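You operate a simulated robot arm through the tools that you are given. There is no shell and no other tool. Be economical: measure what you need, move in short steps, check, and stop when the job is done.

Carry out the task below with a simulated robot arm. There is one attempt and no reset: what you move stays moved.

Task
Take the blue brush and put it on the orange folder. Take the silver pouch from the bench twenty-nine and leave it on the white sheets there. Stack the clear jar labelled "rivets" from the bench twenty-nine on top of the clear jar labelled "washers". Press the key two two times. Take the green roll from the desk fifty-nine and put it on the back shelf of the blue cart. Take the silver block labelled "span" from the desk sixty-two and put it on top of the red spool. Push the top right clear drawer shut. Push the lower middle clear drawer shut. Put one of the blue plugs from the desk sixty-two on the desk fifty-nine. Pull the top middle clear drawer open. The order is free.

Only the result counts: the job must be done as asked and must still hold three seconds after the hand-in. Knocking over, shifting, dropping, spilling or breaking anything else fails it. Flat cloth is picked up by pressing the open fingertips on it (5 to 10 N) and closing them slowly along it; thin cloth reads only 2 to 8 mm in the jaws.

Robot
A 7-joint arm with a two-finger parallel gripper on a trunk, on a base that drives. Base frame: it is fixed to the floor where the robot stands at the start and does not move with it; the origin is under the middle of the robot, x ahead of it, y to its left, z up; the surface under the hand at the start is at about z = 0.78. Units: m, rad, N and s.
With the tool pointing down near the work surface it reaches from about 0.4 to 0.76 m from the robot's upright axis, wherever it stands. Its first joint turns from -2.496 to 2.496 rad. Places, roughly: back shelf of the blue cart (100x25 cm) [-3.1, -3.48, 0.8]; blue brush (14x5x6 cm) [0.8, 0.1, 0.8]; blue plug (3x3x3 cm) [0.9, -7.6, 0.8]; clear jar [0.75, -4, 0.75]; desk fifty-nine [-0.4, -7.1, 0.8]; green roll (11x10x4 cm) [-0.3, -7.3, 0.8]; key two [1.9, -6, 0.8]; lower middle clear drawer [1.4, -7.5, 1.1]; orange folder (24x31x2 cm) [0.9, 0.3, 0.8]; red spool (8x8x8 cm) [1.5, -7.6, 0.8]; silver block [1.75, -7.5, 0.75]; silver pouch (9x13x2 cm) [-0.5, -3.7, 0.8]; top middle clear drawer [1.4, -7.4, 1.2]; top right clear drawer [1.6, -7.5, 1.2]; white sheets (15x21x1 cm) [-0.7, -3.5, 0.8]. Payload 3 kg.
The tool frame sits at the grasp point between the pads (the TCP): z along the fingers, y along the line on which they close. The tips reach 0.03 m beyond it. Largest opening 0.11 m; finger width 0.02, thickness 0.01; the body of the gripper, 0.048 by 0.112 m, starts 0.055 m behind the TCP.
Orientation is that of the tool frame in the base frame, as [roll, pitch, yaw] about the fixed x, y, z axes, in that order (R = Rz(yaw) Ry(pitch) Rx(roll)). With the fingers straight down and closing along the base's y, the tool's x points along the base's -x, its y along +y and its z along -z.

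Tools
- The arm moves only by the tool nudge_tool. Its argument "moves" is a list of rows, each an object of numbers (a shift or turn left out is 0, a gripper value left out holds the last): "fingers": the closure in counts, from 0 (fully open) to 255 (shut); "tx", "ty", "tz": the shift along the tool's x, y, z in m; "rx", "ry", "rz": the turn, a rotation vector about the tool's x, y, z in rad. In form: [{"fingers": .., "tx": .., "ty": .., "tz": .., "rx": .., "ry": .., "rz": ..}, ...]. A call has 1 to 12 rows; each row shifts and turns the commanded pose from where the row before left it, along the tool's axes as they then stand. Each row takes 0.2 s and may step no farther than 0.05 m and 0.15 rad from the row before; otherwise, or with a gripper value out of range, the whole call is refused. Where a pose cannot be reached the arm comes as near as it can. A force on the tool above 40 N (or 10 N above the force at the start of the call, whichever is more), or a blocked arm, ends the call early, and 0.2 s more pass. The fingers move at their own pace (about 0.108 m/s each) and stop on an object; they squeeze with about 23 N. The grip force told is the motor's: it shows also when the fingers shut on nothing. Time passes only in rows, and 0.2 s behind the last, so rows that do not move let the fingers close. It gives the time, the measured TCP pose, the force on the tool (base axes), the opening and the grip force at its end, in the units of the frame above (readings bear some noise), with the torque about the TCP (base axes, N m) and any sound that the robot's microphone picked up.
- Cameras (640 x 400 px; columns grow to the right, rows downward): "scene" is now at [0.147, 0.0113, 1.5249]; the picture's right is [0.16, -0.99, 0.00], its down [-0.61, -0.10, -0.78] and it looks along [0.77, 0.12, -0.62] (base axes); focal length 295 px, centre (320, 200). "wrist" rides on the gripper at [0.072, 0.017, -0.103] in the tool frame; the picture's right is [-0.23, 0.97, 0.00], its down [-0.76, -0.18, -0.62] and it looks along [-0.61, -0.14, 0.78] (tool axes); focal length 222 px, centre (320, 200). There is no depth. A picture from a camera that has moved, and an enlarged one, comes with that camera's place and axes in the base frame and with its lens.
- capture(camera): a new picture of that camera. No time passes.
- slide_trunk(by): slides the trunk up (or, below 0, down) by that many m; the arm and the scene camera ride with it, the base frame stays. It gives what a move gives, with no picture.
- steer(legs): drives the robot by 1 to 6 legs, each [ahead, left, turn to the left] in m, m and rad, along the robot's own axes; the way and the turn of a leg run together, so that a leg with both is an arc; at most 1.5 m and 3.142 rad a leg. The arm and the cameras ride along, it lands a little off, and it stops where it bumps. It gives what a move gives.
- aim_head(pan, tilt): turns the head with the scene camera to pan (to the left, within 1.501 rad either way) and tilt (down, from -0.506 to 1.204), counted from straight ahead of the robot. It gives what a move gives.
- inspect(camera, box): a new picture of the part [left, top, right, bottom] of that camera's present view, enlarged. No time passes.
- job_done(): hands the job in; it is judged then, once.

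Work in short steps. Places have to be worked out from the pictures, the camera data and where the tool is seen: move nearer, look again, correct. Check each grasp and each placing, and mend what went wrong. You have 483 turns and 216 pictures in all, those below and enlarged ones among them. Open the gripper and draw the arm clear of the work before you hand the job in, unless the task says otherwise; then end with one line.

The tools are called after ">>>" as a command line: name --argument value ..., lists and objects as JSON in quotes. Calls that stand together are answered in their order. nudge_tool: Moves the arm, as the interface text tells. Its arguments: {"type":"object","properties":{"moves":{"type":"array","items":{"type":"object","properties":{"fingers":{"type":"number"},"tx":{"type":"number"},"ty":{"type":"number"},"tz":{"type":"number"},"rx":{"type":"number"},"ry":{"type":"number"},"rz":{"type":"number"}}}}},"required":["moves"]} The other tools are called the same way: slide_trunk (by) slides the trunk up or down; steer (legs) drives the base; aim_head (pan, tilt) turns the head that bears the scene camera; capture (camera) takes a picture; inspect (camera, box) takes an enlarged picture of a part of a camera's view; job_done () hands the job in.

At the start:

```text
time: 0.0
tool_pos: [0.7476, -0.0005, 1.1313]
tool_rot: [3.14, 0.012, 3.14]
contact_force: [-1.2, 0.0, 0.3]
moment: [0.0, 0.01, 0.01]
grip_width: 0.1102
gripper_force: 0.0
trunk travel left (down, up): [-0.632, 0.258]
robot x, y, heading: [0.0033, 0.0024, 0.001]
head pan, tilt: [0.161, 0.684]
```

scene: 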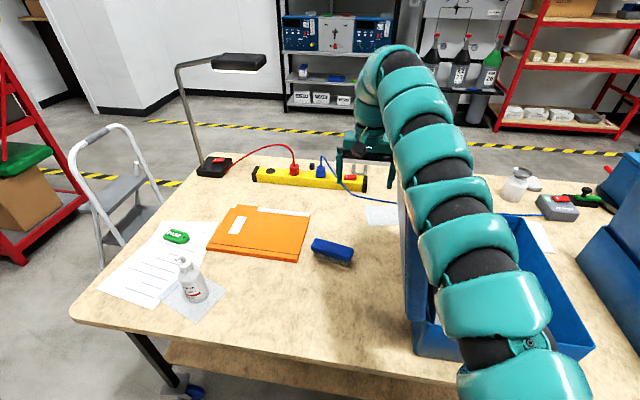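
wrist: 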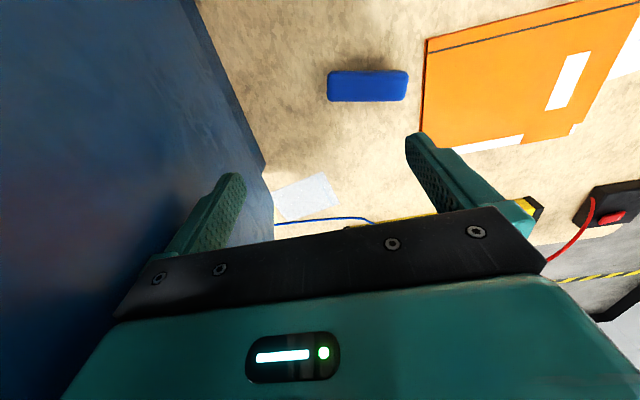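

The brush looks to be near (0.79, 0.07), long axis about 77° from base x. I'll move over it and turn the jaws across its width.

>>> nudge_tool --moves '[{"tx": -0.02, "ty": 0.035, "fingers": 0}, {"tx": -0.02, "ty": 0.035}, {"rz": 0.15}, {"rz": 0.15}, {"rz": 0.15}, {"rz": 0.15}, {"rz": 0.15}, {"rz": 0.15}, {"rz": 0.15}, {"rz": 0.15}, {"rz": 0.15}, {"rz": 0.15}]'

>>> capture --camera "wrist"

>>> capture --camera "scene"

```text
time: 2.6
tool_pos: [0.7424, 0.0065, 1.1315]
tool_rot: [3.124, -0.003, 1.637]
contact_force: [0.4, 0.9, -0.9]
moment: [0.01, 0.0, -0.03]
grip_width: 0.1099
gripper_force: 0.0
out of reach, approached as far as the arm can: row 1, 2
trunk travel left (down, up): [-0.632, 0.258]
robot x, y, heading: [0.0019, 0.0, -0.0]
head pan, tilt: [0.161, 0.684]
```

```text
213 pictures are left
camera wrist: at [0.7528, 0.0793, 1.236], right [0.99, -0.16, 0.02], down [-0.14, -0.77, 0.62], along [-0.09, -0.61, -0.79], focal length 222 px, centre (320, 200)
```

wrist: 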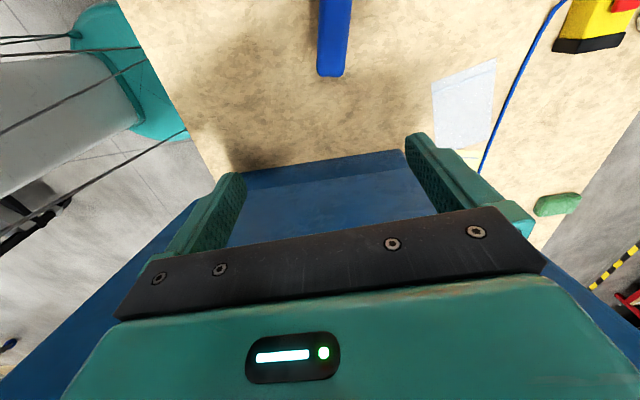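

```text
212 pictures are left
camera scene: at [0.1403, 0.0105, 1.5256], right [0.16, -0.99, 0.0], down [-0.61, -0.1, -0.79], along [0.78, 0.12, -0.62], focal length 295 px, centre (320, 200)
```

scene: 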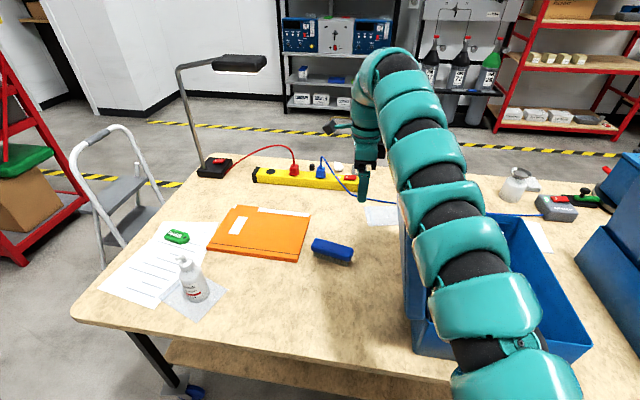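

Reach at this height is limited, so I'll drive a bit left and ahead. That centres me between the brush (about (0.78, 0.08)) and the folder.

>>> steer --legs '[[0.08, 0.2, 0]]'

>>> capture --camera "scene"

>>> capture --camera "wrist"

```text
time: 3.8
tool_pos: [0.765, -0.0503, 1.1365]
tool_rot: [3.119, -0.008, 1.514]
contact_force: [0.3, -0.3, 0.4]
moment: [0.03, 0.01, 0.0]
grip_width: 0.1098
gripper_force: 0.0
trunk travel left (down, up): [-0.632, 0.258]
robot x, y, heading: [0.028, 0.0369, -0.143]
head pan, tilt: [0.161, 0.684]
stopped in leg 1: the force on the tool passed its limit at 87 N (the readings are from after the stop); the commanded pose is now the measured one
```

```text
211 pictures are left
camera scene: at [0.1714, 0.033, 1.5253], right [0.01, -1.0, 0.0], down [-0.62, -0.01, -0.78], along [0.78, 0.01, -0.62], focal length 295 px, centre (320, 200)
```

scene: 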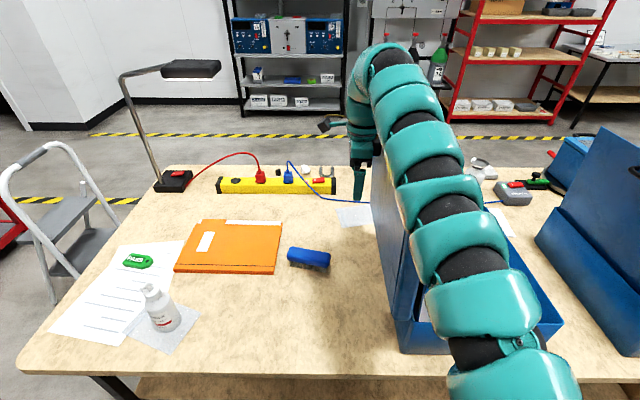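

```text
210 pictures are left
camera wrist: at [0.784, 0.0218, 1.2414], right [0.96, -0.28, 0.02], down [-0.24, -0.75, 0.61], along [-0.16, -0.59, -0.79], focal length 222 px, centre (320, 200)
```

wrist: 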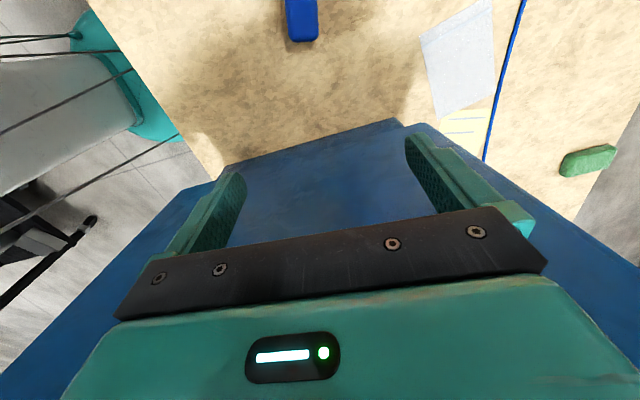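

The sideways drive was blocked: the wrist images suggest a tall blue lid standing at y≈-0.1 to the right of the hand, which the forearm ran into. The box itself doesn't appear to have moved. I'll raise the trunk in a small step and check.

>>> slide_trunk --by 0.06

>>> capture --camera "wrist"

```text
time: 4.8
tool_pos: [0.7822, -0.054, 1.1792]
tool_rot: [-3.141, -0.011, 1.51]
contact_force: [1.5, 2.6, 0.0]
moment: [-0.16, 0.11, 0.09]
grip_width: 0.1102
gripper_force: 0.1
trunk travel left (down, up): [-0.692, 0.198]
robot x, y, heading: [0.0244, 0.04, -0.149]
head pan, tilt: [0.161, 0.684]
```

```text
209 pictures are left
camera wrist: at [0.8027, 0.0171, 1.2838], right [0.96, -0.28, 0.0], down [-0.22, -0.76, 0.62], along [-0.18, -0.59, -0.79], focal length 222 px, centre (320, 200)
```

wrist: 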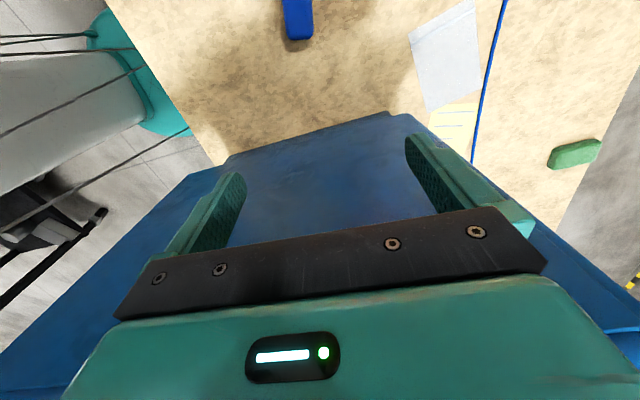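

The tool rose less than commanded, so something may still be touching. I'll look at the scene around the arm.

>>> aim_head --pan -0.25 --tilt 0.75

>>> capture --camera "scene"

```text
time: 5.7
tool_pos: [0.7815, -0.0547, 1.179]
tool_rot: [-3.14, -0.01, 1.511]
contact_force: [-0.7, 2.2, -1.8]
moment: [-0.12, 0.02, 0.01]
grip_width: 0.1098
gripper_force: 0.0
trunk travel left (down, up): [-0.692, 0.198]
robot x, y, heading: [0.0248, 0.0415, -0.149]
head pan, tilt: [-0.25, 0.75]
```

```text
208 pictures are left
camera scene: at [0.1843, -0.0045, 1.5773], right [-0.39, -0.92, 0.0], down [-0.63, 0.26, -0.73], along [0.67, -0.28, -0.68], focal length 295 px, centre (320, 200)
```

scene: 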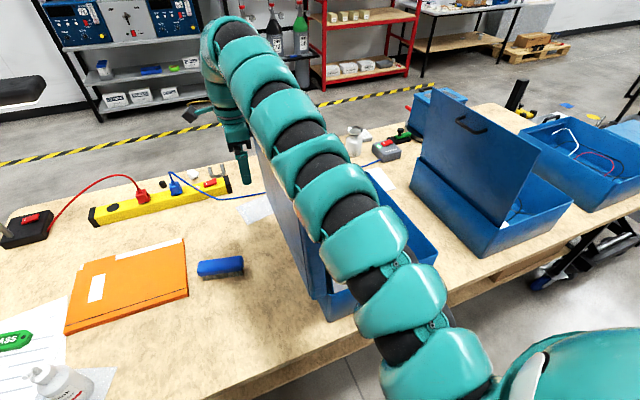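

The box's lid is hinged open on its left, and the arm passes over it. I'll raise further to get clear of it.

>>> slide_trunk --by 0.1

>>> capture --camera "scene"

```text
time: 7.0
tool_pos: [0.7819, -0.0535, 1.2811]
tool_rot: [-3.141, -0.012, 1.512]
contact_force: [0.8, 2.8, 1.2]
moment: [0.07, -0.11, 0.22]
grip_width: 0.1102
gripper_force: 0.1
trunk travel left (down, up): [-0.792, 0.098]
robot x, y, heading: [0.0279, 0.0398, -0.148]
head pan, tilt: [-0.25, 0.75]
```

```text
207 pictures are left
camera scene: at [0.184, -0.0043, 1.6775], right [-0.39, -0.92, 0.0], down [-0.63, 0.26, -0.73], along [0.67, -0.28, -0.68], focal length 295 px, centre (320, 200)
```

scene: 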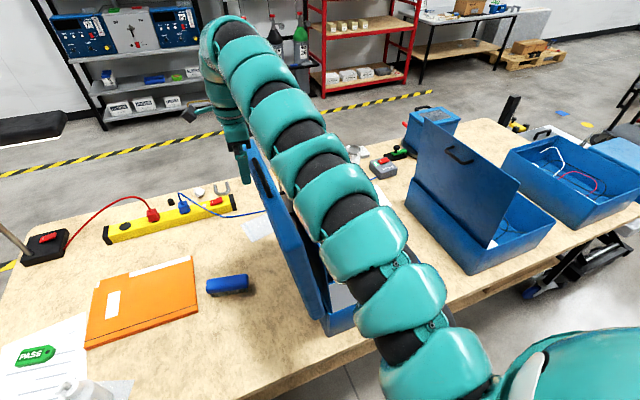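

Clear of the lid now. I'll raise a little more, then drive back from the table a bit and left, restoring the heading.

>>> slide_trunk --by 0.09

>>> steer --legs '[[0, 0, 0.148], [0, 0.2, 0]]'

>>> capture --camera "scene"

```text
time: 8.3
tool_pos: [0.7803, -0.0544, 1.37]
tool_rot: [-3.139, -0.01, 1.514]
contact_force: [-0.3, 0.0, 1.1]
moment: [0.01, -0.01, 0.0]
grip_width: 0.1096
gripper_force: 0.2
trunk travel left (down, up): [-0.882, 0.008]
robot x, y, heading: [0.028, 0.0427, -0.148]
head pan, tilt: [-0.25, 0.75]
```

```text
time: 10.5
tool_pos: [0.789, 0.2529, 1.3696]
tool_rot: [3.142, -0.007, 1.649]
contact_force: [0.1, 0.3, 0.6]
moment: [-0.04, 0.02, 0.02]
grip_width: 0.1097
gripper_force: 0.0
trunk travel left (down, up): [-0.882, 0.008]
robot x, y, heading: [0.0259, 0.2452, -0.015]
head pan, tilt: [-0.25, 0.75]
```

```text
206 pictures are left
camera scene: at [0.1906, 0.22, 1.7674], right [-0.26, -0.97, 0.0], down [-0.66, 0.18, -0.73], along [0.71, -0.19, -0.68], focal length 295 px, centre (320, 200)
```

scene: 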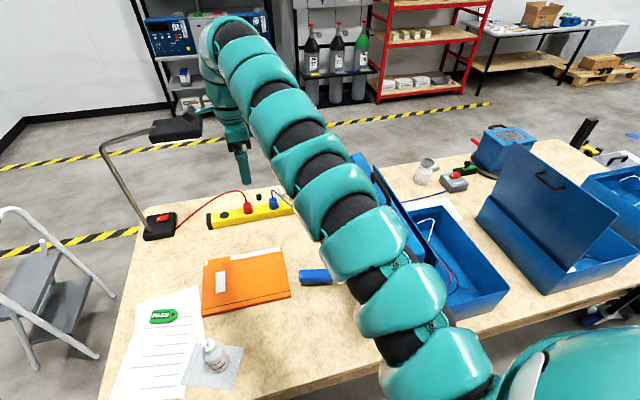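

Robot is at (0.026, 0.245), clear of the lid. I'll go 0.1 m ahead to get the brush and folder in reach.

>>> steer --legs '[[0.09, 0, 0.015]]'

>>> aim_head --pan 0.0 --tilt 0.9

>>> capture --camera "scene"

>>> capture --camera "wrist"

```text
time: 11.6
tool_pos: [0.8767, 0.2623, 1.3689]
tool_rot: [-3.14, -0.011, 1.663]
contact_force: [0.6, -0.5, -1.2]
moment: [-0.01, 0.01, -0.01]
grip_width: 0.11
gripper_force: 0.0
trunk travel left (down, up): [-0.882, 0.008]
robot x, y, heading: [0.1217, 0.2412, 0.001]
head pan, tilt: [-0.25, 0.75]
```

```text
time: 12.4
tool_pos: [0.8773, 0.2623, 1.3694]
tool_rot: [-3.139, -0.009, 1.663]
contact_force: [0.1, -0.1, 1.3]
moment: [0.02, 0.01, 0.03]
grip_width: 0.1099
gripper_force: 0.1
trunk travel left (down, up): [-0.882, 0.008]
robot x, y, heading: [0.1174, 0.2432, 0.008]
head pan, tilt: [0.0, 0.901]
```

```text
205 pictures are left
camera scene: at [0.2736, 0.2415, 1.7555], right [0.0, -1.0, 0.0], down [-0.78, 0.0, -0.62], along [0.62, 0.0, -0.78], focal length 295 px, centre (320, 200)
```

scene: 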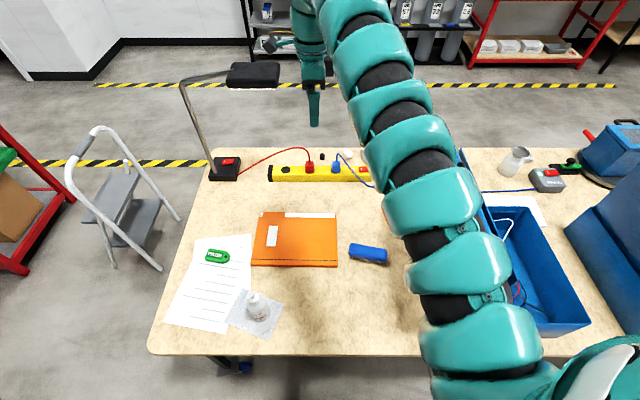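

```text
204 pictures are left
camera wrist: at [0.8865, 0.3353, 1.4747], right [0.99, -0.14, 0.0], down [-0.11, -0.78, 0.62], along [-0.09, -0.61, -0.79], focal length 222 px, centre (320, 200)
```

wrist: 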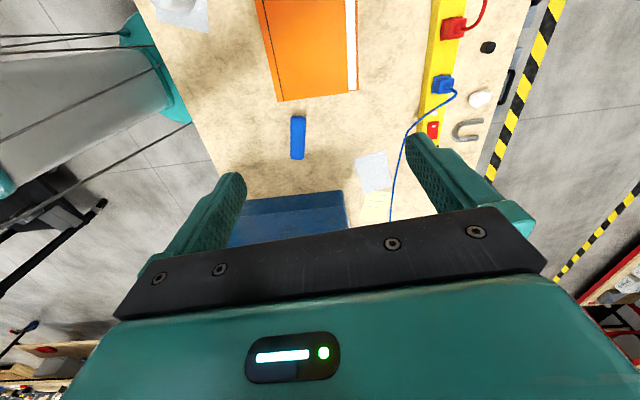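

Brush measured again at (0.78, 0.08). The lid top is at about y=-0.09, z=1.24, so I'll shift further left so the forearm stays away from it.

>>> steer --legs '[[0, 0.15, 0]]'

>>> nudge_tool --moves '[{"rz": 0.1}, {"rz": 0.1}, {"rz": 0.1}]'

```text
time: 13.8
tool_pos: [0.8764, 0.4216, 1.3698]
tool_rot: [-3.139, -0.009, 1.663]
contact_force: [0.4, 1.7, 0.3]
moment: [-0.01, 0.01, 0.01]
grip_width: 0.1101
gripper_force: 0.0
trunk travel left (down, up): [-0.882, 0.008]
robot x, y, heading: [0.1196, 0.401, 0.001]
head pan, tilt: [0.0, 0.901]
```

```text
time: 14.6
tool_pos: [0.8761, 0.4188, 1.3695]
tool_rot: [-3.135, -0.009, 1.36]
contact_force: [-0.4, 0.4, 0.6]
moment: [-0.02, -0.03, 0.02]
grip_width: 0.1099
gripper_force: 0.1
trunk travel left (down, up): [-0.882, 0.008]
robot x, y, heading: [0.1183, 0.4031, 0.001]
head pan, tilt: [0.0, 0.901]
```

Move above the brush at height, then lower the trunk partway and look.

>>> nudge_tool --moves '[{"tx": -0.0442, "ty": -0.0028}, {"tx": -0.0442, "ty": -0.0028}, {"tx": -0.0442, "ty": -0.0028}, {"tx": -0.0442, "ty": -0.0028}, {"tx": -0.0442, "ty": -0.0028}, {"tx": -0.0442, "ty": -0.0028}, {"tx": -0.0442, "ty": -0.0028}, {"tx": -0.0442, "ty": -0.0028}]'

>>> capture --camera "scene"

>>> capture --camera "wrist"

```text
time: 16.4
tool_pos: [0.7906, 0.0754, 1.3359]
tool_rot: [-3.139, -0.011, 1.361]
contact_force: [0.6, 0.4, -0.7]
moment: [0.04, -0.02, -0.03]
grip_width: 0.1098
gripper_force: 0.1
out of reach, approached as far as the arm can: row 2, 3, 4, 5, 6
trunk travel left (down, up): [-0.882, 0.008]
robot x, y, heading: [0.1179, 0.4021, -0.0]
head pan, tilt: [0.0, 0.901]
```

```text
203 pictures are left
camera scene: at [0.2725, 0.3983, 1.7556], right [0.0, -1.0, 0.0], down [-0.78, 0.0, -0.62], along [0.62, 0.0, -0.78], focal length 295 px, centre (320, 200)
```

scene: 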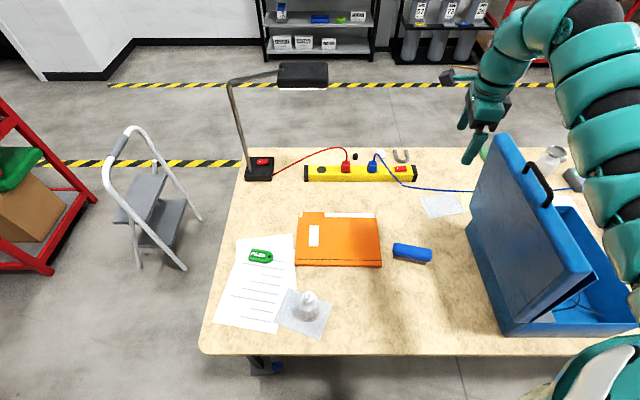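

```text
202 pictures are left
camera wrist: at [0.8213, 0.142, 1.4399], right [0.91, -0.42, 0.0], down [-0.33, -0.72, 0.61], along [-0.26, -0.55, -0.79], focal length 222 px, centre (320, 200)
```

wrist: 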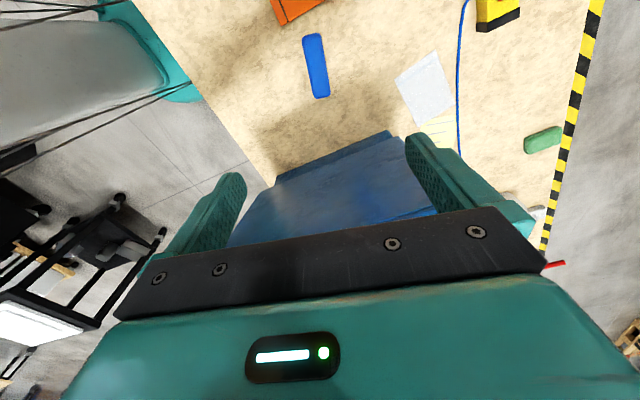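

The elbow bulges to the right over the box, so lowering here would hit the lid. I'll go back left and try the opposite yaw, which may swing the elbow the other way.

>>> nudge_tool --moves '[{"tx": 0.0442}, {"tx": 0.0442}, {"tx": 0.0442}, {"tx": 0.0442}, {"tx": 0.0442}, {"tx": 0.0442}, {"tx": 0.0442, "ty": -0.03}, {"ty": -0.04}]'

>>> nudge_tool --moves '[{"rz": -0.15}, {"rz": -0.15}, {"rz": -0.15}, {"rz": -0.15}, {"rz": -0.15}, {"rz": -0.15}, {"rz": -0.15}, {"rz": -0.15}, {"rz": -0.15}, {"rz": -0.15}, {"rz": -0.15}, {"rz": -0.15}]'

>>> nudge_tool --moves '[{"rz": -0.15}, {"rz": -0.15}, {"rz": -0.15}, {"rz": -0.15}, {"rz": -0.15}, {"rz": -0.15}, {"rz": -0.15}, {"rz": -0.15}, {"rz": -0.14}]'

>>> capture --camera "scene"

```text
refused: row 7 steps farther than a row can; nothing moved
```

```text
time: 19.0
tool_pos: [0.7959, 0.0808, 1.3357]
tool_rot: [3.13, 0.001, -3.122]
contact_force: [0.4, -0.7, -0.4]
moment: [0.0, -0.03, -0.02]
grip_width: 0.1099
gripper_force: 0.0
trunk travel left (down, up): [-0.882, 0.008]
robot x, y, heading: [0.1198, 0.3998, 0.003]
head pan, tilt: [0.0, 0.901]
```

```text
time: 21.0
tool_pos: [0.7953, 0.0809, 1.3355]
tool_rot: [3.139, 0.009, -1.78]
contact_force: [1.0, -0.2, -0.4]
moment: [0.0, -0.01, 0.02]
grip_width: 0.1102
gripper_force: 0.2
trunk travel left (down, up): [-0.882, 0.008]
robot x, y, heading: [0.121, 0.3991, 0.007]
head pan, tilt: [0.0, 0.901]
```

```text
201 pictures are left
camera scene: at [0.2737, 0.3997, 1.7555], right [0.0, -1.0, 0.0], down [-0.78, 0.0, -0.62], along [0.62, 0.0, -0.78], focal length 295 px, centre (320, 200)
```

scene: 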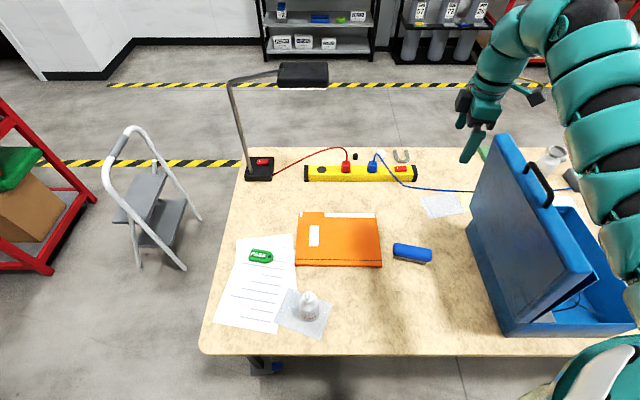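

Turning the yaw only moved the wrist. By geometry the arm really runs at y≈0.06, about 8 cm left of the lid, and a pure trunk lowering keeps that clearance. I'll lower by 0.2 and check.

>>> slide_trunk --by -0.2

>>> aim_head --pan -0.5 --tilt 0.8

>>> capture --camera "scene"

>>> capture --camera "wrist"

```text
time: 23.2
tool_pos: [0.7939, 0.0796, 1.1352]
tool_rot: [3.138, 0.01, -1.785]
contact_force: [0.3, 0.7, -0.1]
moment: [-0.03, -0.02, 0.01]
grip_width: 0.11
gripper_force: 0.0
trunk travel left (down, up): [-0.682, 0.208]
robot x, y, heading: [0.1181, 0.4032, -0.001]
head pan, tilt: [0.0, 0.901]
```

```text
time: 24.1
tool_pos: [0.7948, 0.0812, 1.1367]
tool_rot: [3.137, 0.01, -1.784]
contact_force: [-1.1, -0.7, -0.6]
moment: [0.03, -0.04, -0.01]
grip_width: 0.1101
gripper_force: 0.0
trunk travel left (down, up): [-0.682, 0.208]
robot x, y, heading: [0.1204, 0.3999, -0.005]
head pan, tilt: [-0.499, 0.799]
```

```text
200 pictures are left
camera scene: at [0.2692, 0.3612, 1.5633], right [-0.48, -0.88, 0.0], down [-0.63, 0.34, -0.7], along [0.61, -0.33, -0.72], focal length 295 px, centre (320, 200)
```

scene: 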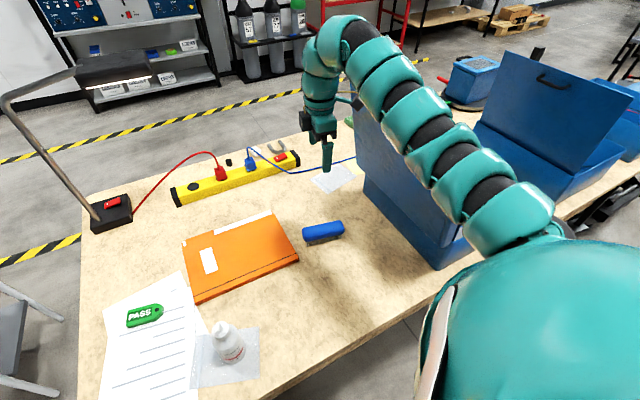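

```text
199 pictures are left
camera wrist: at [0.7628, 0.0119, 1.2388], right [-0.9, 0.43, 0.01], down [0.34, 0.7, 0.63], along [0.27, 0.57, -0.78], focal length 222 px, centre (320, 200)
```

wrist: 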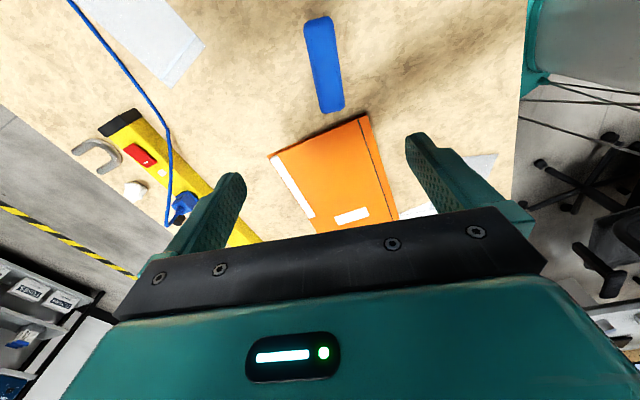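

Brush refined to about (0.78, 0.066). I'll shift slightly and lower the trunk another 0.22.

>>> nudge_tool --moves '[{"tx": 0.017, "ty": 0.0117}, {}]'

>>> slide_trunk --by -0.2

>>> capture --camera "scene"

>>> capture --camera "wrist"

```text
time: 24.7
tool_pos: [0.7832, 0.0641, 1.1332]
tool_rot: [3.14, 0.012, -1.784]
contact_force: [-0.3, -0.4, -0.3]
moment: [-0.02, -0.01, 0.02]
grip_width: 0.1098
gripper_force: 0.0
out of reach, approached as far as the arm can: row 1
trunk travel left (down, up): [-0.682, 0.208]
robot x, y, heading: [0.1206, 0.403, -0.005]
head pan, tilt: [-0.499, 0.799]
```

```text
time: 26.9
tool_pos: [0.7823, 0.0633, 0.9336]
tool_rot: [3.141, 0.012, -1.784]
contact_force: [0.2, 1.1, -0.4]
moment: [0.02, -0.01, -0.02]
grip_width: 0.11
gripper_force: 0.1
trunk travel left (down, up): [-0.482, 0.408]
robot x, y, heading: [0.1218, 0.4022, 0.002]
head pan, tilt: [-0.499, 0.799]
```

```text
198 pictures are left
camera scene: at [0.269, 0.3612, 1.3634], right [-0.48, -0.88, 0.0], down [-0.63, 0.34, -0.7], along [0.61, -0.33, -0.72], focal length 295 px, centre (320, 200)
```

scene: 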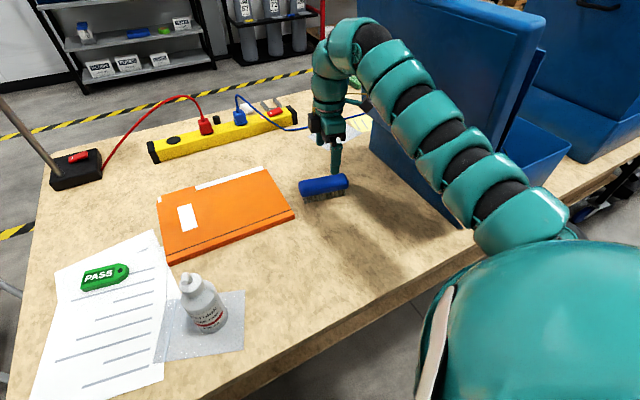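

```text
197 pictures are left
camera wrist: at [0.7507, -0.0044, 1.0363], right [-0.9, 0.43, 0.0], down [0.33, 0.7, 0.63], along [0.27, 0.57, -0.78], focal length 222 px, centre (320, 200)
```

wrist: 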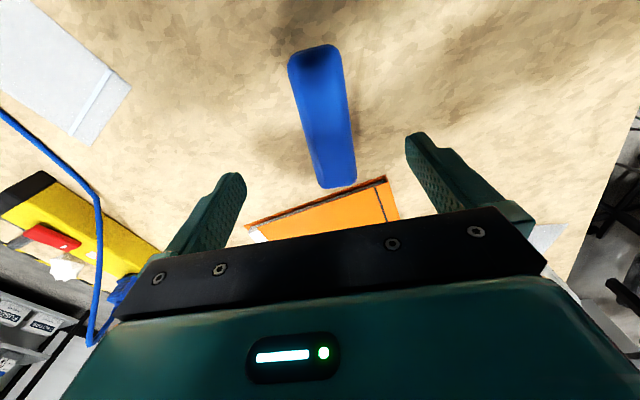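

The arm is clear of the lid and the brush lies between the fingers. A small trim, then down to z≈0.822.

>>> nudge_tool --moves '[{"tx": -0.005, "ty": 0.005, "rz": 0.03}, {}]'

>>> slide_trunk --by -0.111

>>> capture --camera "wrist"

```text
time: 27.5
tool_pos: [0.7826, 0.0672, 0.9334]
tool_rot: [3.139, 0.011, -1.817]
contact_force: [0.5, 0.6, 0.2]
moment: [0.02, 0.03, -0.01]
grip_width: 0.11
gripper_force: 0.1
out of reach, approached as far as the arm can: row 1
trunk travel left (down, up): [-0.482, 0.408]
robot x, y, heading: [0.1168, 0.4013, 0.003]
head pan, tilt: [-0.499, 0.799]
```

```text
time: 28.9
tool_pos: [0.7832, 0.0678, 0.8222]
tool_rot: [3.138, 0.013, -1.816]
contact_force: [-0.7, -0.2, 0.9]
moment: [0.0, 0.01, 0.01]
grip_width: 0.1101
gripper_force: 0.1
trunk travel left (down, up): [-0.371, 0.519]
robot x, y, heading: [0.1188, 0.3994, 0.002]
head pan, tilt: [-0.499, 0.799]
```

```text
196 pictures are left
camera wrist: at [0.7493, 0.0008, 0.9249], right [-0.89, 0.46, 0.01], down [0.36, 0.69, 0.63], along [0.28, 0.56, -0.77], focal length 222 px, centre (320, 200)
```

wrist: 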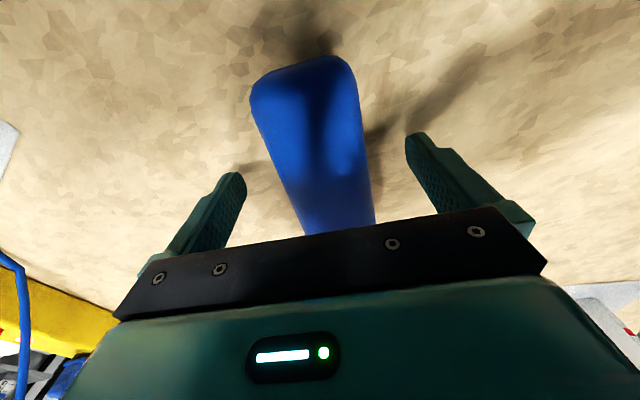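

Brush is between the fingers; close gently.

>>> nudge_tool --moves '[{"fingers": 90}, {"fingers": 160}, {"fingers": 255}, {"fingers": 255}, {"fingers": 255}]'

>>> slide_trunk --by 0.1

>>> capture --camera "wrist"

>>> capture --camera "scene"

```text
time: 30.1
tool_pos: [0.7845, 0.0675, 0.8218]
tool_rot: [3.138, 0.012, -1.816]
contact_force: [1.3, -0.5, 2.0]
moment: [0.01, -0.12, -0.02]
grip_width: 0.0457
gripper_force: 22.9
trunk travel left (down, up): [-0.371, 0.519]
robot x, y, heading: [0.1216, 0.4037, -0.003]
head pan, tilt: [-0.499, 0.799]
```

```text
time: 31.4
tool_pos: [0.7832, 0.0685, 0.9229]
tool_rot: [3.138, 0.013, -1.818]
contact_force: [0.9, 0.0, -0.8]
moment: [-0.01, 0.01, -0.02]
grip_width: 0.0456
gripper_force: 23.2
trunk travel left (down, up): [-0.471, 0.419]
robot x, y, heading: [0.1188, 0.4004, 0.004]
head pan, tilt: [-0.499, 0.799]
```

```text
195 pictures are left
camera wrist: at [0.7495, 0.0006, 1.0245], right [-0.89, 0.46, 0.01], down [0.36, 0.69, 0.63], along [0.28, 0.56, -0.77], focal length 222 px, centre (320, 200)
```

wrist: 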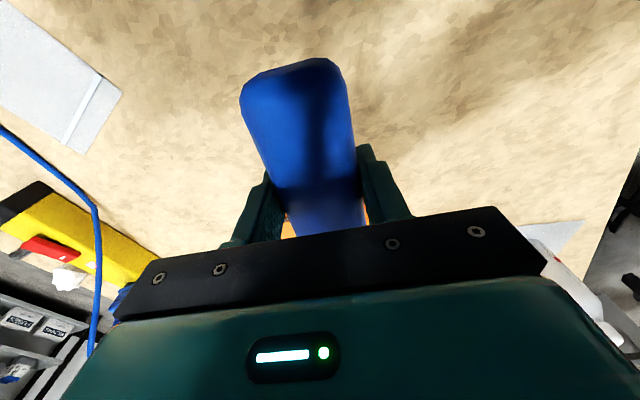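

```text
194 pictures are left
camera scene: at [0.2694, 0.361, 1.3523], right [-0.48, -0.88, 0.0], down [-0.63, 0.34, -0.7], along [0.61, -0.33, -0.72], focal length 295 px, centre (320, 200)
```

scene: 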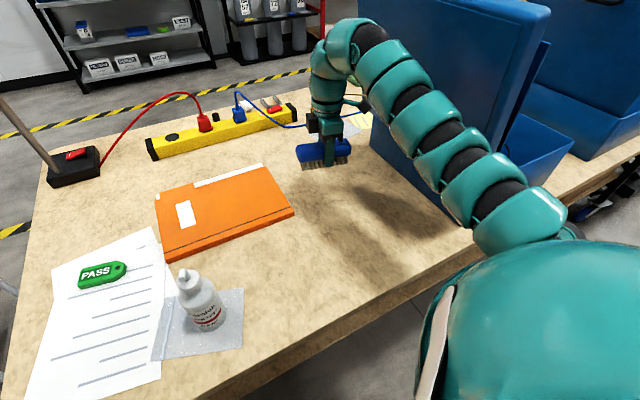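

Brush held. Folder centre is about (0.83, 0.335); I'll carry the brush over to (0.80, 0.33).

>>> nudge_tool --moves '[{"tx": -0.043, "ty": 0.008}, {"tx": -0.043, "ty": 0.008}, {"tx": -0.043, "ty": 0.008}, {"tx": -0.043, "ty": 0.008}, {"tx": -0.043, "ty": 0.008}, {"tx": -0.043, "ty": 0.008}, {}]'

>>> aim_head --pan 0.0 --tilt 0.9

>>> capture --camera "scene"

>>> capture --camera "wrist"

```text
time: 33.0
tool_pos: [0.8143, 0.3277, 0.9231]
tool_rot: [3.137, 0.013, -1.817]
contact_force: [-0.5, 0.4, -0.4]
moment: [0.0, -0.02, 0.0]
grip_width: 0.046
gripper_force: 23.0
out of reach, approached as far as the arm can: row 1, 2
trunk travel left (down, up): [-0.471, 0.419]
robot x, y, heading: [0.1173, 0.4051, 0.003]
head pan, tilt: [-0.499, 0.799]
```

```text
time: 33.9
tool_pos: [0.8132, 0.3261, 0.9222]
tool_rot: [3.137, 0.012, -1.818]
contact_force: [0.6, 0.9, -1.6]
moment: [-0.03, -0.02, 0.01]
grip_width: 0.046
gripper_force: 22.5
trunk travel left (down, up): [-0.471, 0.419]
robot x, y, heading: [0.1176, 0.4007, 0.008]
head pan, tilt: [0.0, 0.901]
```

```text
193 pictures are left
camera scene: at [0.2739, 0.3998, 1.3444], right [0.0, -1.0, 0.0], down [-0.78, 0.0, -0.62], along [0.62, 0.0, -0.78], focal length 295 px, centre (320, 200)
```

scene: 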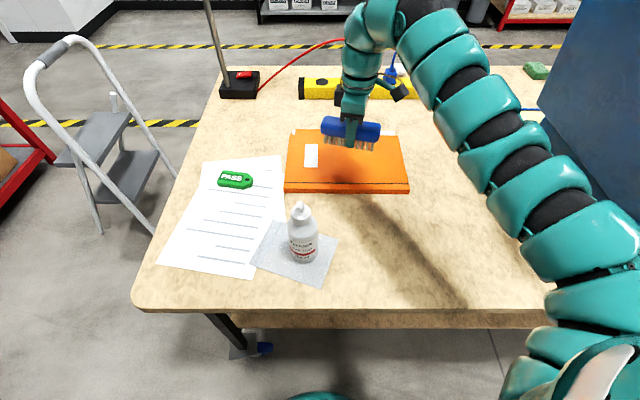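

```text
192 pictures are left
camera wrist: at [0.78, 0.26, 1.0261], right [-0.89, 0.46, 0.01], down [0.36, 0.69, 0.63], along [0.28, 0.56, -0.77], focal length 222 px, centre (320, 200)
```

wrist: 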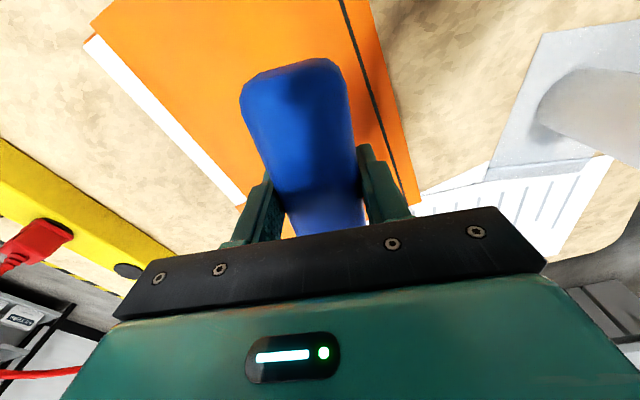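

It's over the folder. Lower in steps until light contact.

>>> slide_trunk --by -0.072

>>> nudge_tool --moves '[{"tz": 0.004}, {"tz": 0.004}]'

```text
time: 35.0
tool_pos: [0.8131, 0.3271, 0.8511]
tool_rot: [3.138, 0.011, -1.818]
contact_force: [-0.1, 0.2, -1.4]
moment: [0.01, 0.02, -0.02]
grip_width: 0.0456
gripper_force: 22.8
trunk travel left (down, up): [-0.399, 0.491]
robot x, y, heading: [0.1161, 0.4, -0.001]
head pan, tilt: [0.0, 0.901]
```

```text
time: 35.6
tool_pos: [0.8135, 0.3279, 0.8434]
tool_rot: [3.138, 0.012, -1.815]
contact_force: [-0.2, -0.6, 0.2]
moment: [0.02, -0.02, -0.01]
grip_width: 0.0456
gripper_force: 23.2
trunk travel left (down, up): [-0.399, 0.491]
robot x, y, heading: [0.1218, 0.4029, 0.002]
head pan, tilt: [0.0, 0.901]
```

>>> nudge_tool --moves '[{"tz": 0.003}, {}]'

>>> nudge_tool --moves '[{"tz": 0.003}, {}]'

>>> inspect --camera "scene" --box '[250, 60, 450, 220]'

```text
time: 36.2
tool_pos: [0.8143, 0.3255, 0.8399]
tool_rot: [3.137, 0.014, -1.817]
contact_force: [-0.5, -0.5, -1.7]
moment: [0.0, 0.02, -0.01]
grip_width: 0.0458
gripper_force: 22.8
trunk travel left (down, up): [-0.399, 0.491]
robot x, y, heading: [0.1194, 0.4023, 0.0]
head pan, tilt: [0.0, 0.901]
```

```text
time: 36.8
tool_pos: [0.8147, 0.3269, 0.8386]
tool_rot: [3.14, 0.013, -1.816]
contact_force: [1.3, -0.7, 17.9]
moment: [0.01, -0.04, 0.01]
grip_width: 0.0461
gripper_force: 23.1
trunk travel left (down, up): [-0.399, 0.491]
robot x, y, heading: [0.1178, 0.4007, 0.004]
head pan, tilt: [0.0, 0.901]
```

```text
2.50 times, centred on (350, 140) of scene
camera zoom: at [0.2721, 0.3999, 1.2729], right [0.0, -1.0, 0.0], down [-0.78, 0.0, -0.62], along [0.62, 0.0, -0.78], focal length 736 px, centre (245, 350)
```

zoom: 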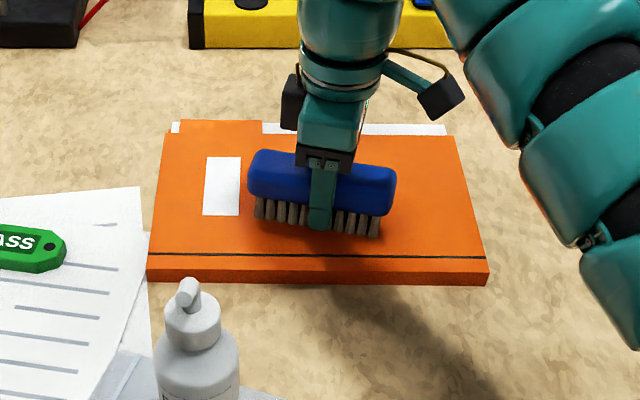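

Contact made on the folder. Relieve slightly, open and rise straight up.

>>> nudge_tool --moves '[{"tz": -0.001}, {"fingers": 120}, {"fingers": 60}, {"fingers": 0}, {}, {"tz": -0.02}, {"tz": -0.04}, {"tz": -0.04}]'

>>> slide_trunk --by 0.48

>>> capture --camera "scene"

```text
time: 38.6
tool_pos: [0.8417, 0.3335, 0.8715]
tool_rot: [3.141, 0.016, -1.815]
contact_force: [0.5, -0.5, 0.2]
moment: [-0.01, -0.04, 0.02]
grip_width: 0.1104
gripper_force: 0.0
out of reach, approached as far as the arm can: row 7, 8
trunk travel left (down, up): [-0.399, 0.491]
robot x, y, heading: [0.1208, 0.3982, 0.005]
head pan, tilt: [0.0, 0.901]
```

```text
refused: 0.48 is not a number from -0.4 to 0.4
```

```text
190 pictures are left
camera scene: at [0.2739, 0.3999, 1.2724], right [0.0, -1.0, 0.0], down [-0.78, 0.0, -0.62], along [0.62, 0.0, -0.78], focal length 295 px, centre (320, 200)
```

scene: 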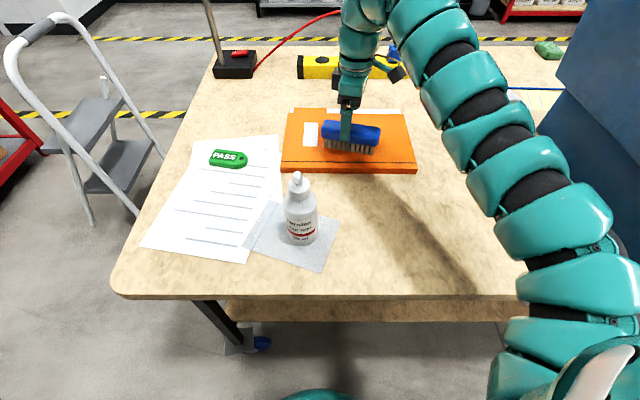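

Arm drifted slightly forward; the brush still sits on the folder. Raise with the trunk only.

>>> slide_trunk --by 0.4

>>> capture --camera "scene"

```text
time: 42.5
tool_pos: [0.8418, 0.333, 1.2724]
tool_rot: [3.141, 0.015, -1.816]
contact_force: [-0.4, 0.2, -0.6]
moment: [0.01, 0.0, -0.03]
grip_width: 0.1099
gripper_force: 0.0
trunk travel left (down, up): [-0.799, 0.091]
robot x, y, heading: [0.1217, 0.4002, 0.002]
head pan, tilt: [0.0, 0.901]
```

```text
189 pictures are left
camera scene: at [0.2739, 0.3998, 1.6724], right [0.0, -1.0, 0.0], down [-0.78, 0.0, -0.62], along [0.62, 0.0, -0.78], focal length 295 px, centre (320, 200)
```

scene: 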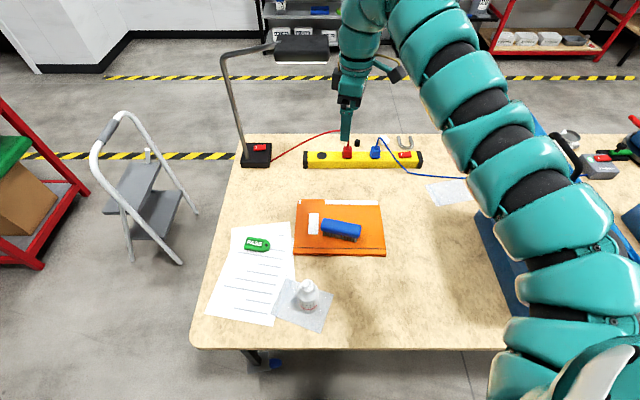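

Brush placed. Now back away from the table and fold the arm in for travel.

>>> steer --legs '[[-0.5, 0, 0]]'

>>> nudge_tool --moves '[{"tx": 0.011, "ty": 0.044}, {"tx": 0.011, "ty": 0.044}, {"tx": 0.011, "ty": 0.044}, {"tx": 0.011, "ty": 0.044}, {"tx": 0.011, "ty": 0.044}, {"tx": 0.011, "ty": 0.044}]'

>>> aim_head --pan -1.5 --tilt 0.25

>>> capture --camera "scene"

```text
time: 45.4
tool_pos: [0.3521, 0.3347, 1.2733]
tool_rot: [-3.141, 0.016, -1.813]
contact_force: [0.0, -0.3, 0.4]
moment: [0.02, 0.02, 0.0]
grip_width: 0.1101
gripper_force: 0.2
trunk travel left (down, up): [-0.799, 0.091]
robot x, y, heading: [-0.3699, 0.4011, 0.004]
head pan, tilt: [0.0, 0.901]
```

```text
time: 46.8
tool_pos: [0.3066, 0.3393, 1.2527]
tool_rot: [3.139, 0.016, -1.813]
contact_force: [-0.2, -0.7, 0.3]
moment: [0.03, 0.02, -0.01]
grip_width: 0.11
gripper_force: 0.0
out of reach, approached as far as the arm can: row 1, 2, 3, 4, 5, 6
trunk travel left (down, up): [-0.799, 0.091]
robot x, y, heading: [-0.3713, 0.3988, 0.011]
head pan, tilt: [0.0, 0.901]
```

```text
time: 48.4
tool_pos: [0.3074, 0.3382, 1.2519]
tool_rot: [3.14, 0.016, -1.813]
contact_force: [-0.7, -0.1, 0.3]
moment: [0.03, 0.03, 0.0]
grip_width: 0.1101
gripper_force: 0.1
trunk travel left (down, up): [-0.799, 0.091]
robot x, y, heading: [-0.3703, 0.3984, 0.002]
head pan, tilt: [-1.499, 0.25]
```

```text
188 pictures are left
camera scene: at [-0.2831, 0.3053, 1.7294], right [-1.0, -0.08, 0.0], down [-0.02, 0.25, -0.97], along [0.07, -0.97, -0.25], focal length 295 px, centre (320, 200)
```

scene: 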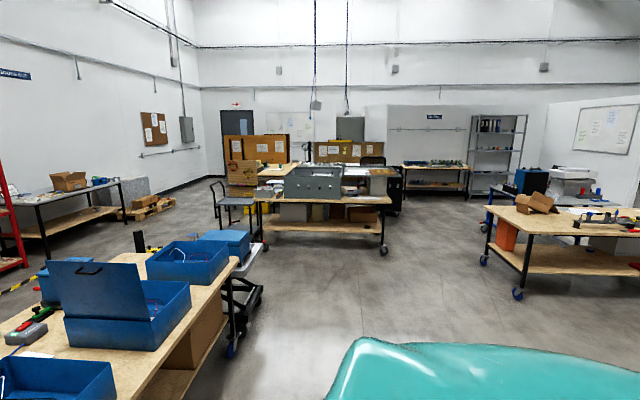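

I see bench twenty-nine ahead toward -y (front edge about y=-3.45, x from -0.9 to 0.95). I'll turn right and drive toward it, stopping short to look.

>>> steer --legs '[[0, 0, -1.571], [1.4, 0, 0], [1.3, 0, 0]]'

>>> aim_head --pan 0.0 --tilt 0.5

>>> capture --camera "scene"

```text
time: 65.3
tool_pos: [-0.3659, -2.9828, 1.253]
tool_rot: [3.139, 0.016, 2.937]
contact_force: [-0.3, 0.4, -0.2]
moment: [-0.01, 0.0, 0.0]
grip_width: 0.1098
gripper_force: 0.1
trunk travel left (down, up): [-0.799, 0.091]
robot x, y, heading: [-0.326, -2.3059, -1.532]
head pan, tilt: [-1.499, 0.25]
```

```text
time: 66.9
tool_pos: [-0.367, -2.9818, 1.2524]
tool_rot: [3.14, 0.016, 2.935]
contact_force: [0.0, 0.1, 0.5]
moment: [0.0, 0.02, 0.01]
grip_width: 0.1098
gripper_force: 0.0
trunk travel left (down, up): [-0.799, 0.091]
robot x, y, heading: [-0.33, -2.3046, -1.53]
head pan, tilt: [0.0, 0.499]
```

```text
187 pictures are left
camera scene: at [-0.3237, -2.4768, 1.7063], right [-1.0, -0.04, 0.0], down [-0.02, 0.48, -0.88], along [0.04, -0.88, -0.48], focal length 295 px, centre (320, 200)
```

scene: 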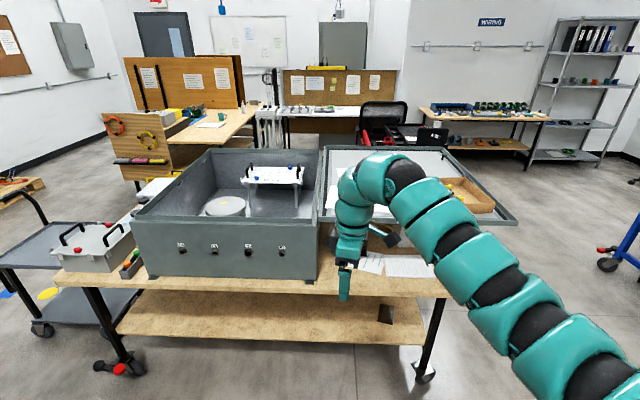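

Bench twenty-nine is in view. I'll zoom into the left area (jars) and the right front (pouch, sheets).

>>> inspect --camera "scene" --box '[40, 160, 200, 290]'

>>> inspect --camera "scene" --box '[310, 130, 530, 300]'

```text
3.08 times, centred on (120, 225) of scene
camera zoom: at [-0.3237, -2.4768, 1.7063], right [-1.0, -0.04, 0.0], down [-0.02, 0.48, -0.88], along [0.04, -0.88, -0.48], focal length 906 px, centre (935, 123)
```

zoom: 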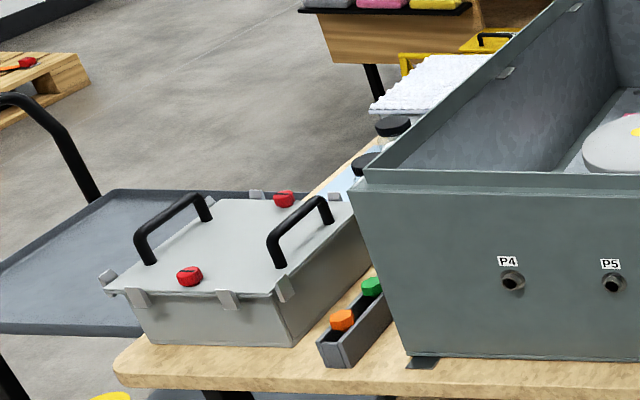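

```text
2.35 times, centred on (420, 215) of scene
camera zoom: at [-0.3237, -2.4768, 1.7063], right [-1.0, -0.04, 0.0], down [-0.02, 0.48, -0.88], along [0.04, -0.88, -0.48], focal length 693 px, centre (85, 165)
```

zoom: 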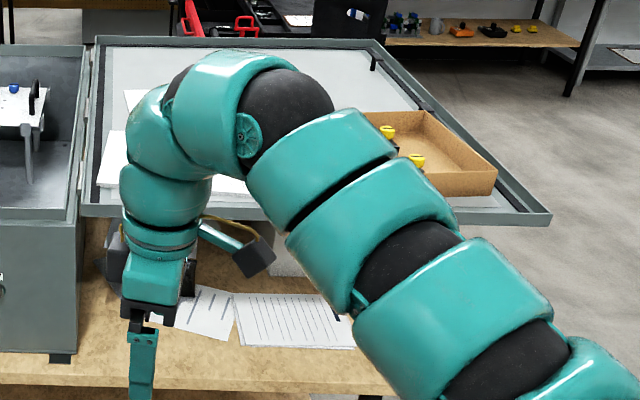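

The open box lid extends horizontally over the bench at z≈1.07 from about y=-3.5 backward, so the pouch likely lies under it. I'll move the hand left out of the view, lower the trunk and look beneath.

>>> nudge_tool --moves '[{"tx": -0.045}, {"tx": -0.045}, {"tx": -0.045}, {"tx": -0.045}, {"tx": -0.045}, {"tx": -0.045}, {"tx": -0.045}, {"tx": -0.045}]'

>>> slide_trunk --by -0.35

>>> capture --camera "scene"

```text
time: 68.7
tool_pos: [-0.1332, -3.0012, 1.2503]
tool_rot: [3.14, 0.018, 2.938]
contact_force: [0.2, -0.3, -0.4]
moment: [0.03, -0.01, -0.02]
grip_width: 0.1101
gripper_force: 0.1
out of reach, approached as far as the arm can: row 5, 6, 7, 8
trunk travel left (down, up): [-0.799, 0.091]
robot x, y, heading: [-0.3294, -2.3056, -1.529]
head pan, tilt: [0.0, 0.499]
```

```text
time: 72.2
tool_pos: [-0.1317, -3.0016, 0.9005]
tool_rot: [3.14, 0.016, 2.937]
contact_force: [-0.1, 0.9, 0.3]
moment: [0.0, -0.04, 0.0]
grip_width: 0.11
gripper_force: 0.0
trunk travel left (down, up): [-0.449, 0.441]
robot x, y, heading: [-0.3325, -2.3032, -1.532]
head pan, tilt: [0.0, 0.499]
```

```text
184 pictures are left
camera scene: at [-0.3235, -2.4767, 1.3564], right [-1.0, -0.04, 0.0], down [-0.02, 0.48, -0.88], along [0.04, -0.88, -0.48], focal length 295 px, centre (320, 200)
```

scene: 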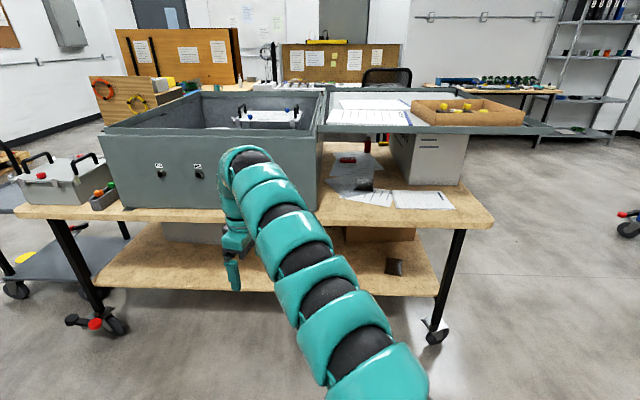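

>>> inspect --camera "scene" --box '[310, 110, 500, 230]'

```text
3.33 times, centred on (405, 170) of scene
camera zoom: at [-0.3235, -2.4767, 1.3564], right [-1.0, -0.04, 0.0], down [-0.02, 0.48, -0.88], along [0.04, -0.88, -0.48], focal length 982 px, centre (37, 300)
```

zoom: 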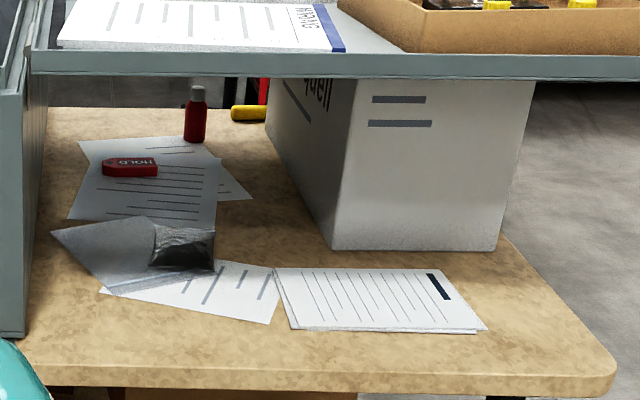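

The pouch sits around (-0.46, -3.64), 9 cm across x, under the lid edge; the white sheets are at about (-0.69, -3.53). I plan a ~40° forward tilt with the camera on the far/upper side, so first turn the yaw.

>>> nudge_tool --moves '[{"rz": -0.148}, {"rz": -0.148}, {"rz": -0.148}, {"rz": -0.148}, {"rz": -0.148}, {"rz": -0.148}, {"rz": -0.148}, {"rz": -0.148}, {"rz": -0.148}, {"rz": -0.148}, {"rz": -0.148}, {"rz": -0.148}]'

```text
time: 74.8
tool_pos: [-0.1313, -3.0023, 0.9002]
tool_rot: [-3.123, 0.0, -1.569]
contact_force: [0.1, -0.3, -0.4]
moment: [0.01, 0.05, -0.01]
grip_width: 0.11
gripper_force: 0.1
trunk travel left (down, up): [-0.449, 0.441]
robot x, y, heading: [-0.3306, -2.3011, -1.531]
head pan, tilt: [0.0, 0.499]
```

Yaw reached. Now shift the hand to x≈-0.44, a bit back, and tilt 40°.

>>> nudge_tool --moves '[{"ty": 0.044, "tx": -0.018}, {"ty": 0.044, "tx": -0.018}, {"ty": 0.044, "tx": -0.018}, {"ty": 0.044, "tx": -0.018}, {"ty": 0.044, "tx": -0.018}, {"ty": 0.044, "tx": -0.018}, {"ty": 0.044, "tx": -0.018}, {"ry": 0.14}, {"ry": 0.14}, {"ry": 0.14}, {"ry": 0.14}, {"ry": 0.14}]'

>>> capture --camera "scene"

```text
time: 77.3
tool_pos: [-0.3745, -2.9871, 0.9044]
tool_rot: [-3.123, -0.002, -1.572]
contact_force: [1.2, 0.2, 0.3]
moment: [0.02, 0.01, -0.01]
grip_width: 0.1101
gripper_force: 0.1
out of reach, approached as far as the arm can: row 3, 4, 5, 6, 7, 8, 9, 10, 11, 12
trunk travel left (down, up): [-0.449, 0.441]
robot x, y, heading: [-0.328, -2.3036, -1.529]
head pan, tilt: [0.0, 0.499]
```

```text
182 pictures are left
camera scene: at [-0.3236, -2.4768, 1.3563], right [-1.0, -0.04, 0.0], down [-0.02, 0.48, -0.88], along [0.04, -0.88, -0.48], focal length 295 px, centre (320, 200)
```

scene: 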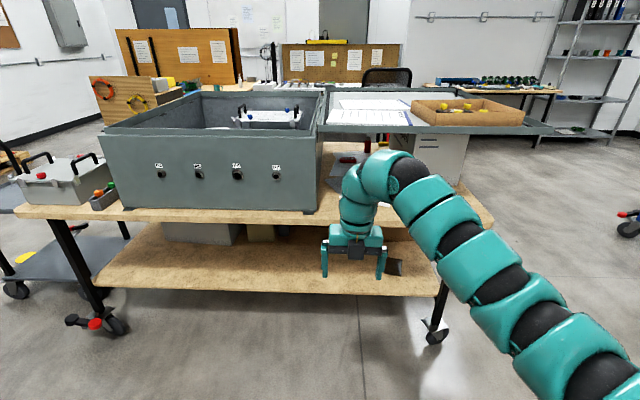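

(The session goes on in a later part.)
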